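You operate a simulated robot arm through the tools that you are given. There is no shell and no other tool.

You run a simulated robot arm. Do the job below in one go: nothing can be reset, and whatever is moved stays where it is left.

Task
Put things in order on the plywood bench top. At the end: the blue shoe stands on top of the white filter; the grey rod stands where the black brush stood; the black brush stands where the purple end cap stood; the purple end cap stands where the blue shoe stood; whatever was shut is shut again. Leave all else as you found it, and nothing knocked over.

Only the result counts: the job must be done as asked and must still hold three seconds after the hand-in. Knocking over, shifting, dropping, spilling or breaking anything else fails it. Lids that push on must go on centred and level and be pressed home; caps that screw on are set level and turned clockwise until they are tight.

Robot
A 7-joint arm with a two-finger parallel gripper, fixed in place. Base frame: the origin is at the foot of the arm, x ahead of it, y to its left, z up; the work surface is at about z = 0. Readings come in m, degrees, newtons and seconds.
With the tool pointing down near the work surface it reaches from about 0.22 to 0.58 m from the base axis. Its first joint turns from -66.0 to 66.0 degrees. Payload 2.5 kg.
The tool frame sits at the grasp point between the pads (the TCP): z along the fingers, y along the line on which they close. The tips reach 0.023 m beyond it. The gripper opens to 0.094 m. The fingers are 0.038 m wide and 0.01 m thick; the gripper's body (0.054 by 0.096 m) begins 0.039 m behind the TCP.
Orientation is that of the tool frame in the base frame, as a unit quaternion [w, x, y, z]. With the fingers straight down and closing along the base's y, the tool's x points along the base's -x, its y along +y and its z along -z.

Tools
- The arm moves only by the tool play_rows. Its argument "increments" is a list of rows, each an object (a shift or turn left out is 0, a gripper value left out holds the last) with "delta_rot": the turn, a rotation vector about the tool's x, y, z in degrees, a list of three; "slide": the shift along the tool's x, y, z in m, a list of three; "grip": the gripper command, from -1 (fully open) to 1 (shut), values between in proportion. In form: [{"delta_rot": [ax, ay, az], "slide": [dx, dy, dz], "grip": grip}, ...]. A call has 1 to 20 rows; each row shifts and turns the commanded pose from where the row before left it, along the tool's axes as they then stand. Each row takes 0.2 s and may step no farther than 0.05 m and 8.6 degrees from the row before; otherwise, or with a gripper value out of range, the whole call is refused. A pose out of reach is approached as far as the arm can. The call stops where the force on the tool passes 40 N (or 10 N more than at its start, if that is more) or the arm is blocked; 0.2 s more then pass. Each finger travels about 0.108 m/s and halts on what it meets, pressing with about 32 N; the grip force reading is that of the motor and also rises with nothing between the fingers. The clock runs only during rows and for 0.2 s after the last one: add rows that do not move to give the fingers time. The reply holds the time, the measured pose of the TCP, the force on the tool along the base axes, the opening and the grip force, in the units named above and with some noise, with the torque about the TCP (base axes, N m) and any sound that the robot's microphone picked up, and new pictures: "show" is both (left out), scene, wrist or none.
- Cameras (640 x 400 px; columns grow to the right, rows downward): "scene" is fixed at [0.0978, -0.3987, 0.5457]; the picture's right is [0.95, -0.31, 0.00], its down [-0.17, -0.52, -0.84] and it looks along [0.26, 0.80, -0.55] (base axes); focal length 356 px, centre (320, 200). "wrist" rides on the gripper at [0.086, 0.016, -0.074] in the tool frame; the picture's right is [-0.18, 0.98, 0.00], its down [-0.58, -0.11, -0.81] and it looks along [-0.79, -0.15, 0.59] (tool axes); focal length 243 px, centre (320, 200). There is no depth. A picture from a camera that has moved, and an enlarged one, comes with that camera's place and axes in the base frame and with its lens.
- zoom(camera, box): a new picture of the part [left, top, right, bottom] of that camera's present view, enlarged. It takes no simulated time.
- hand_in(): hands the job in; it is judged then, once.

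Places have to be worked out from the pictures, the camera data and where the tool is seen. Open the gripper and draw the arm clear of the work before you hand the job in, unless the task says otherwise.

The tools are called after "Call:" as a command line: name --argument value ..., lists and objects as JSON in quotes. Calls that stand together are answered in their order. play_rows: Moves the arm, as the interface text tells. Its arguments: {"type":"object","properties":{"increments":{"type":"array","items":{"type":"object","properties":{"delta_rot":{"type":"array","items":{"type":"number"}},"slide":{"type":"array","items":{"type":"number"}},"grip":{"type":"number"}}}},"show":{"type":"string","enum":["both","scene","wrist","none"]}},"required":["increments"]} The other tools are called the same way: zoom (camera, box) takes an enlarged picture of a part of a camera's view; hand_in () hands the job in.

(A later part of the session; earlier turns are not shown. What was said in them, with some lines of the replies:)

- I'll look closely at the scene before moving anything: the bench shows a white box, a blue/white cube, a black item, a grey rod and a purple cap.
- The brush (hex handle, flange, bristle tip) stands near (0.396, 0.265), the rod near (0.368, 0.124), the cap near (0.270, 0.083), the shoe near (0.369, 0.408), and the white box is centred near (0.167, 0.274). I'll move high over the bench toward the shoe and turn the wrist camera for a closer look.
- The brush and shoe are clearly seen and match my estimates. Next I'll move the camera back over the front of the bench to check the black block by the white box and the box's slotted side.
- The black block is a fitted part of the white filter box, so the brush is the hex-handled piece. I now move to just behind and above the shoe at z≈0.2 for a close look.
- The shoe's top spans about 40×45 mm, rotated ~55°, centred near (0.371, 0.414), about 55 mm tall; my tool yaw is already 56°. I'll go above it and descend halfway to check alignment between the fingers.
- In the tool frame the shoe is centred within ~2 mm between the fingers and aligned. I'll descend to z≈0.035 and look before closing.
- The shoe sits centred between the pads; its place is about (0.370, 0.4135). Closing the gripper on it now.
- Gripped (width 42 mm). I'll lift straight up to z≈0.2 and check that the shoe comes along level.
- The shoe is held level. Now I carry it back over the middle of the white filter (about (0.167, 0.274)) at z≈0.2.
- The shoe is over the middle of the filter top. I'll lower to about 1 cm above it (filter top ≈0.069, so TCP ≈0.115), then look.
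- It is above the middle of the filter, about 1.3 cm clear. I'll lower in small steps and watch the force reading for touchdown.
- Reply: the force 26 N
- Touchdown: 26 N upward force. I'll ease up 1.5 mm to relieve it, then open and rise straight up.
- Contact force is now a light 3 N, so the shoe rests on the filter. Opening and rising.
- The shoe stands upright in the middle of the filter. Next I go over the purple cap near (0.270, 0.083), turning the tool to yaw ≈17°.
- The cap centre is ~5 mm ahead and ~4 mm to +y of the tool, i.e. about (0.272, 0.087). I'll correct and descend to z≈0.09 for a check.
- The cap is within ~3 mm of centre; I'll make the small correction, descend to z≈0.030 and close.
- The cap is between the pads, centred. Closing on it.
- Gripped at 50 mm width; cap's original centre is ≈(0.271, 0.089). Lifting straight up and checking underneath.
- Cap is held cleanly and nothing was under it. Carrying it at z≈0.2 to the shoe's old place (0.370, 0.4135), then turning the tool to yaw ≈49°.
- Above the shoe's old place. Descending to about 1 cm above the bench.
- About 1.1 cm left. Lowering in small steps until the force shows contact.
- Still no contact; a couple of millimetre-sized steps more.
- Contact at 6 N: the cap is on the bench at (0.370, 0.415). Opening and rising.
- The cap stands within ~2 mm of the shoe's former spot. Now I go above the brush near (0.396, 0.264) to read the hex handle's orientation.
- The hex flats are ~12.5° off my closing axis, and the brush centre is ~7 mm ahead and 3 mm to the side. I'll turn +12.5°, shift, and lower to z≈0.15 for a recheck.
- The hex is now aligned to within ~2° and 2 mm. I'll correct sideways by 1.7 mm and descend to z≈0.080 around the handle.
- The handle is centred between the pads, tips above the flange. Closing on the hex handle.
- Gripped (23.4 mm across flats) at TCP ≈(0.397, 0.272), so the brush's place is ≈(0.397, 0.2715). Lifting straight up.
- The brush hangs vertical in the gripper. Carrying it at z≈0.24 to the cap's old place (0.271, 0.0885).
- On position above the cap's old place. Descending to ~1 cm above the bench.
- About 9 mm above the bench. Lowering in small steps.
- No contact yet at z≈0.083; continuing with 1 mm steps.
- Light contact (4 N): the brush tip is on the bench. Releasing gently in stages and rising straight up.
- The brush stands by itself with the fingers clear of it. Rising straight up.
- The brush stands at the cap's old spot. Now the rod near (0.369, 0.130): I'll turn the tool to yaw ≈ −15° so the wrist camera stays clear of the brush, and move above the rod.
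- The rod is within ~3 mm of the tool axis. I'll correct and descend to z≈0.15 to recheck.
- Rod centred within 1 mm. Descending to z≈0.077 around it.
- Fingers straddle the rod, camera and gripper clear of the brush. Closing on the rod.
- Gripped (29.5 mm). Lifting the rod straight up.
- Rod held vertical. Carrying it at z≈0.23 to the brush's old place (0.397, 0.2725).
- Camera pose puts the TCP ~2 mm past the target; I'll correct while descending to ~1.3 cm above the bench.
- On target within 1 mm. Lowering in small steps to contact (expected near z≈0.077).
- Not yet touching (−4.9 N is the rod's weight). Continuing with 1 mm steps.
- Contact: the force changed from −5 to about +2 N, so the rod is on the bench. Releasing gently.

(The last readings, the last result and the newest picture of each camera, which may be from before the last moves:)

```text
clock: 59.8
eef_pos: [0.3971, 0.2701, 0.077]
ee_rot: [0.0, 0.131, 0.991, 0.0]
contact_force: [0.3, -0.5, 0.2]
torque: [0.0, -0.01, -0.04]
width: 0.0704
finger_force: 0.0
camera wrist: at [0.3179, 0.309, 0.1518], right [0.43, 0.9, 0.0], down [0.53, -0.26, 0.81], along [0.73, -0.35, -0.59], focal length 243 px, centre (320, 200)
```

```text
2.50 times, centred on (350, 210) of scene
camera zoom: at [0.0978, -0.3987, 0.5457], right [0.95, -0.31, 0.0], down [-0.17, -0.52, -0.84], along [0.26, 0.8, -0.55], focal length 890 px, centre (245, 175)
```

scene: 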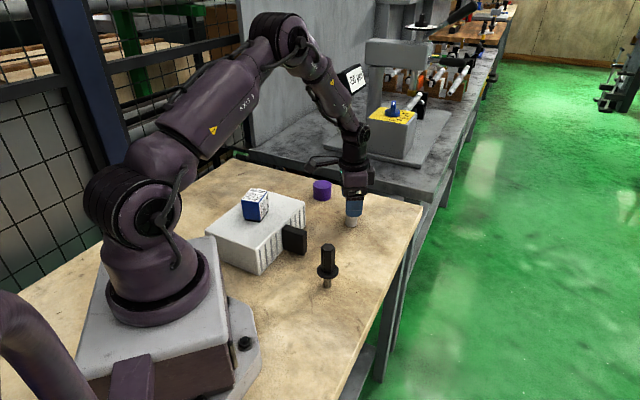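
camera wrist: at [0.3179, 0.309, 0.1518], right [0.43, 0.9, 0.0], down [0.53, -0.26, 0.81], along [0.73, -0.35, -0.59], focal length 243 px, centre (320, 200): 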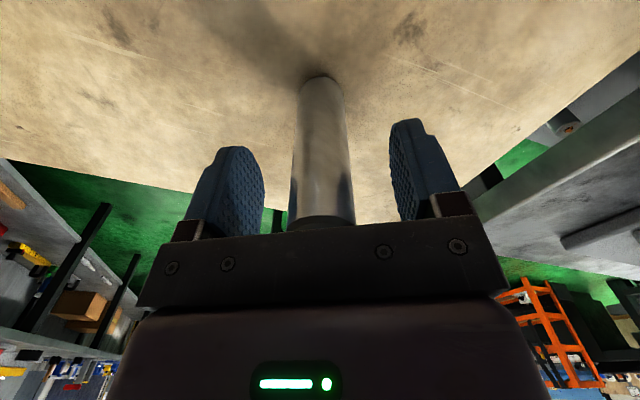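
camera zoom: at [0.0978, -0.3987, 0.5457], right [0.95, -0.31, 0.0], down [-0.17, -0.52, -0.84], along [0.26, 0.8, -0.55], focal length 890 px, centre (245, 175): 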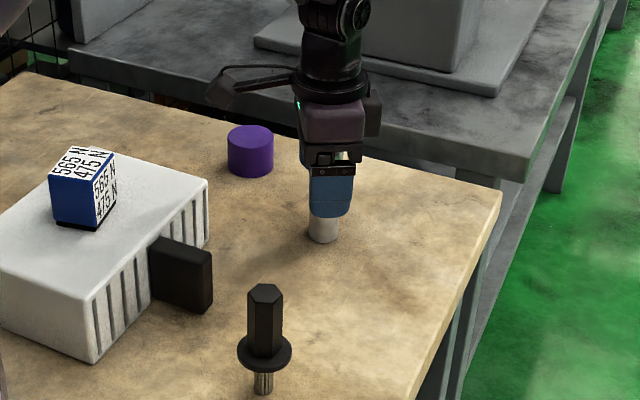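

The rod stands by itself, fingers clear. Rising straight up.

Call:
play_rows --increments '[{"slide": [0, 0, -0.02]}, {"slide": [0, 0, -0.04]}, {"slide": [0, 0, -0.05]}, {"slide": [0, 0, -0.05], "grip": -1}, {"slide": [0, 0, -0.03]}, {}]' --show "both"

Call:
zoom --camera "scene" --box '[195, 150, 435, 310]'

Call:
zoom --camera "scene" --box '[270, 160, 390, 235]'

```text
clock: 61.2
eef_pos: [0.3982, 0.2686, 0.2659]
ee_rot: [0.0, 0.13, 0.991, 0.0]
contact_force: [0.5, -1.2, -0.5]
torque: [0.01, -0.01, 0.0]
width: 0.0942
finger_force: 0.0
camera wrist: at [0.3194, 0.3081, 0.3407], right [0.43, 0.9, 0.0], down [0.53, -0.26, 0.81], along [0.73, -0.35, -0.59], focal length 243 px, centre (320, 200)
```

scene: 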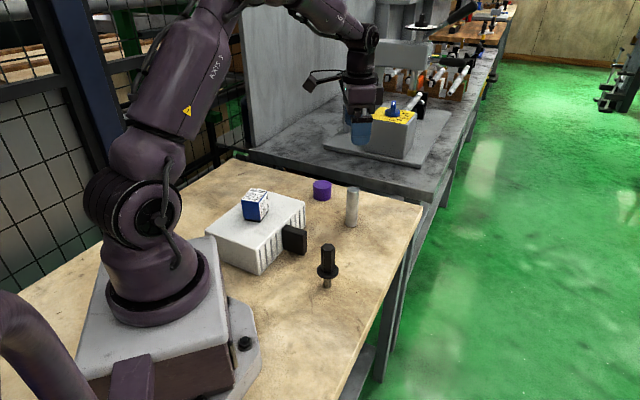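
wrist: 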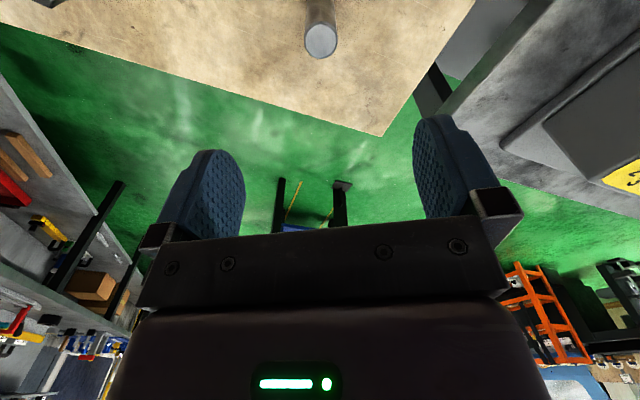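

```text
2.50 times, centred on (315, 230) of scene
camera zoom: at [0.0978, -0.3987, 0.5457], right [0.95, -0.31, 0.0], down [-0.17, -0.52, -0.84], along [0.26, 0.8, -0.55], focal length 890 px, centre (332, 125)
```

zoom: 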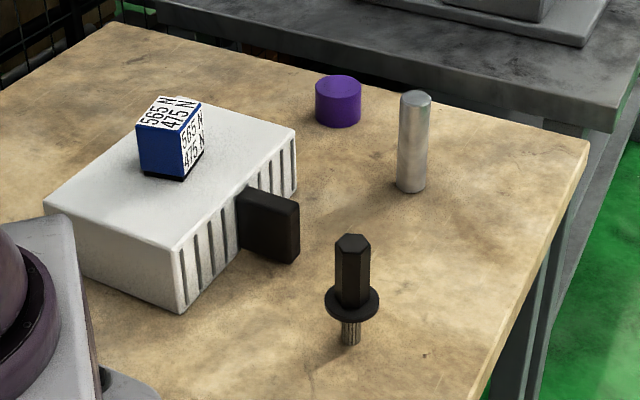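

```text
5.33 times, centred on (330, 198) of scene
camera zoom: at [0.0978, -0.3987, 0.5457], right [0.95, -0.31, 0.0], down [-0.17, -0.52, -0.84], along [0.26, 0.8, -0.55], focal length 1899 px, centre (267, 213)
```

zoom: 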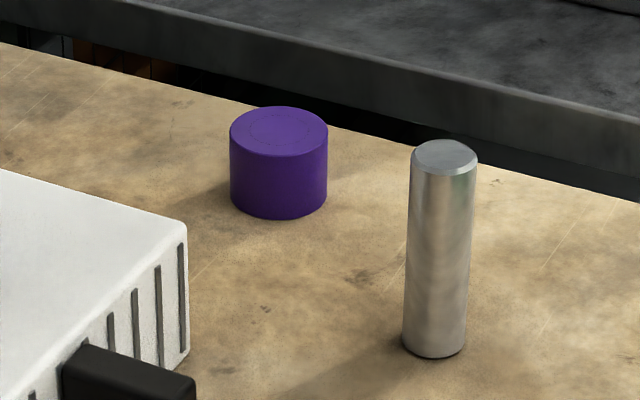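

All four pieces stand where asked: shoe on the filter, cap at the shoe's spot, rod at the brush's spot, brush at the cap's spot, and the filter has not shifted. I'll draw the arm back, up and clear, with the gripper open.

Call:
play_rows --increments '[{"slide": [0, 0, -0.025]}, {"slide": [0.0018, -0.04, 0]}, {"slide": [0.0018, -0.04, 0]}, {"slide": [0.0018, -0.04, 0]}, {"slide": [0.0018, -0.04, 0]}, {"slide": [0.0018, -0.04, 0]}, {}, {}]' --show "both"

Call:
zoom --camera "scene" --box '[195, 150, 435, 310]'

```text
clock: 63.0
eef_pos: [0.3373, 0.0775, 0.2925]
ee_rot: [0.001, 0.13, 0.991, 0.0]
contact_force: [0.1, -0.4, -0.3]
torque: [0.02, -0.01, 0.03]
width: 0.0942
finger_force: 0.1
camera wrist: at [0.2573, 0.118, 0.3666], right [0.43, 0.9, 0.0], down [0.53, -0.26, 0.81], along [0.73, -0.35, -0.59], focal length 243 px, centre (320, 200)
```

scene: 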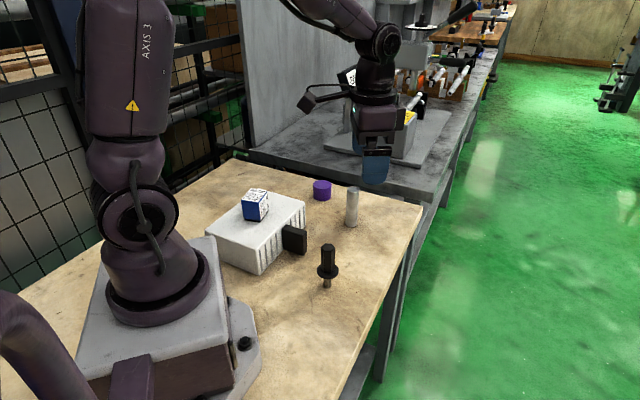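
wrist: 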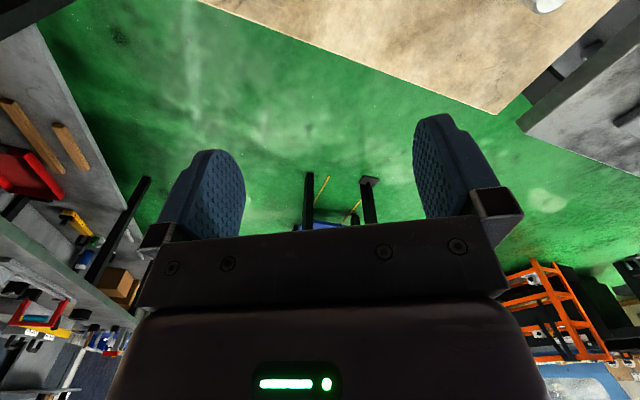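

```text
2.50 times, centred on (315, 230) of scene
camera zoom: at [0.0978, -0.3987, 0.5457], right [0.95, -0.31, 0.0], down [-0.17, -0.52, -0.84], along [0.26, 0.8, -0.55], focal length 890 px, centre (332, 125)
```

zoom: 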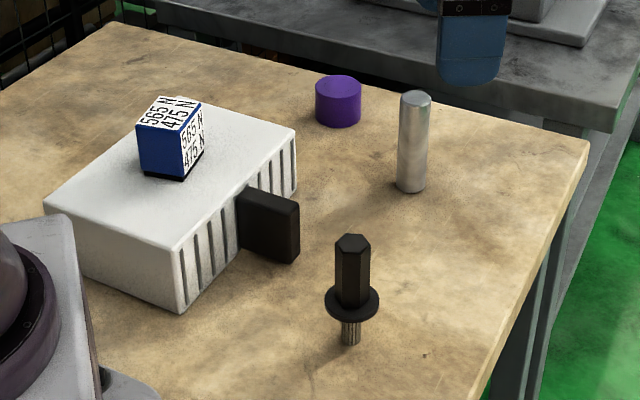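

The arm is clear with the gripper open, everything is upright and at rest in its asked-for place. Handing in.

Call:
hand_in

```text
The job is handed in.
```

The job is handed in, and all four pieces are upright where you asked. By my camera readings, each is within about 3 mm of its target spot.

- **Blue shoe:** it stands in the middle of the white filter's top.
- **Purple end cap:** it stands where the blue shoe stood.
- **Black brush:** it stands on its bristles where the purple end cap stood.
- **Grey rod:** it stands where the black brush stood.

I took the hex-handled piece with the bristle tip to be the black brush. The black block on the side of the filter looked like a fitted part of it, so I left it alone.

Nothing needed opening, so there was nothing to shut again. The filter did not shift and nothing was knocked over. The arm was drawn clear with the gripper open before I handed in.
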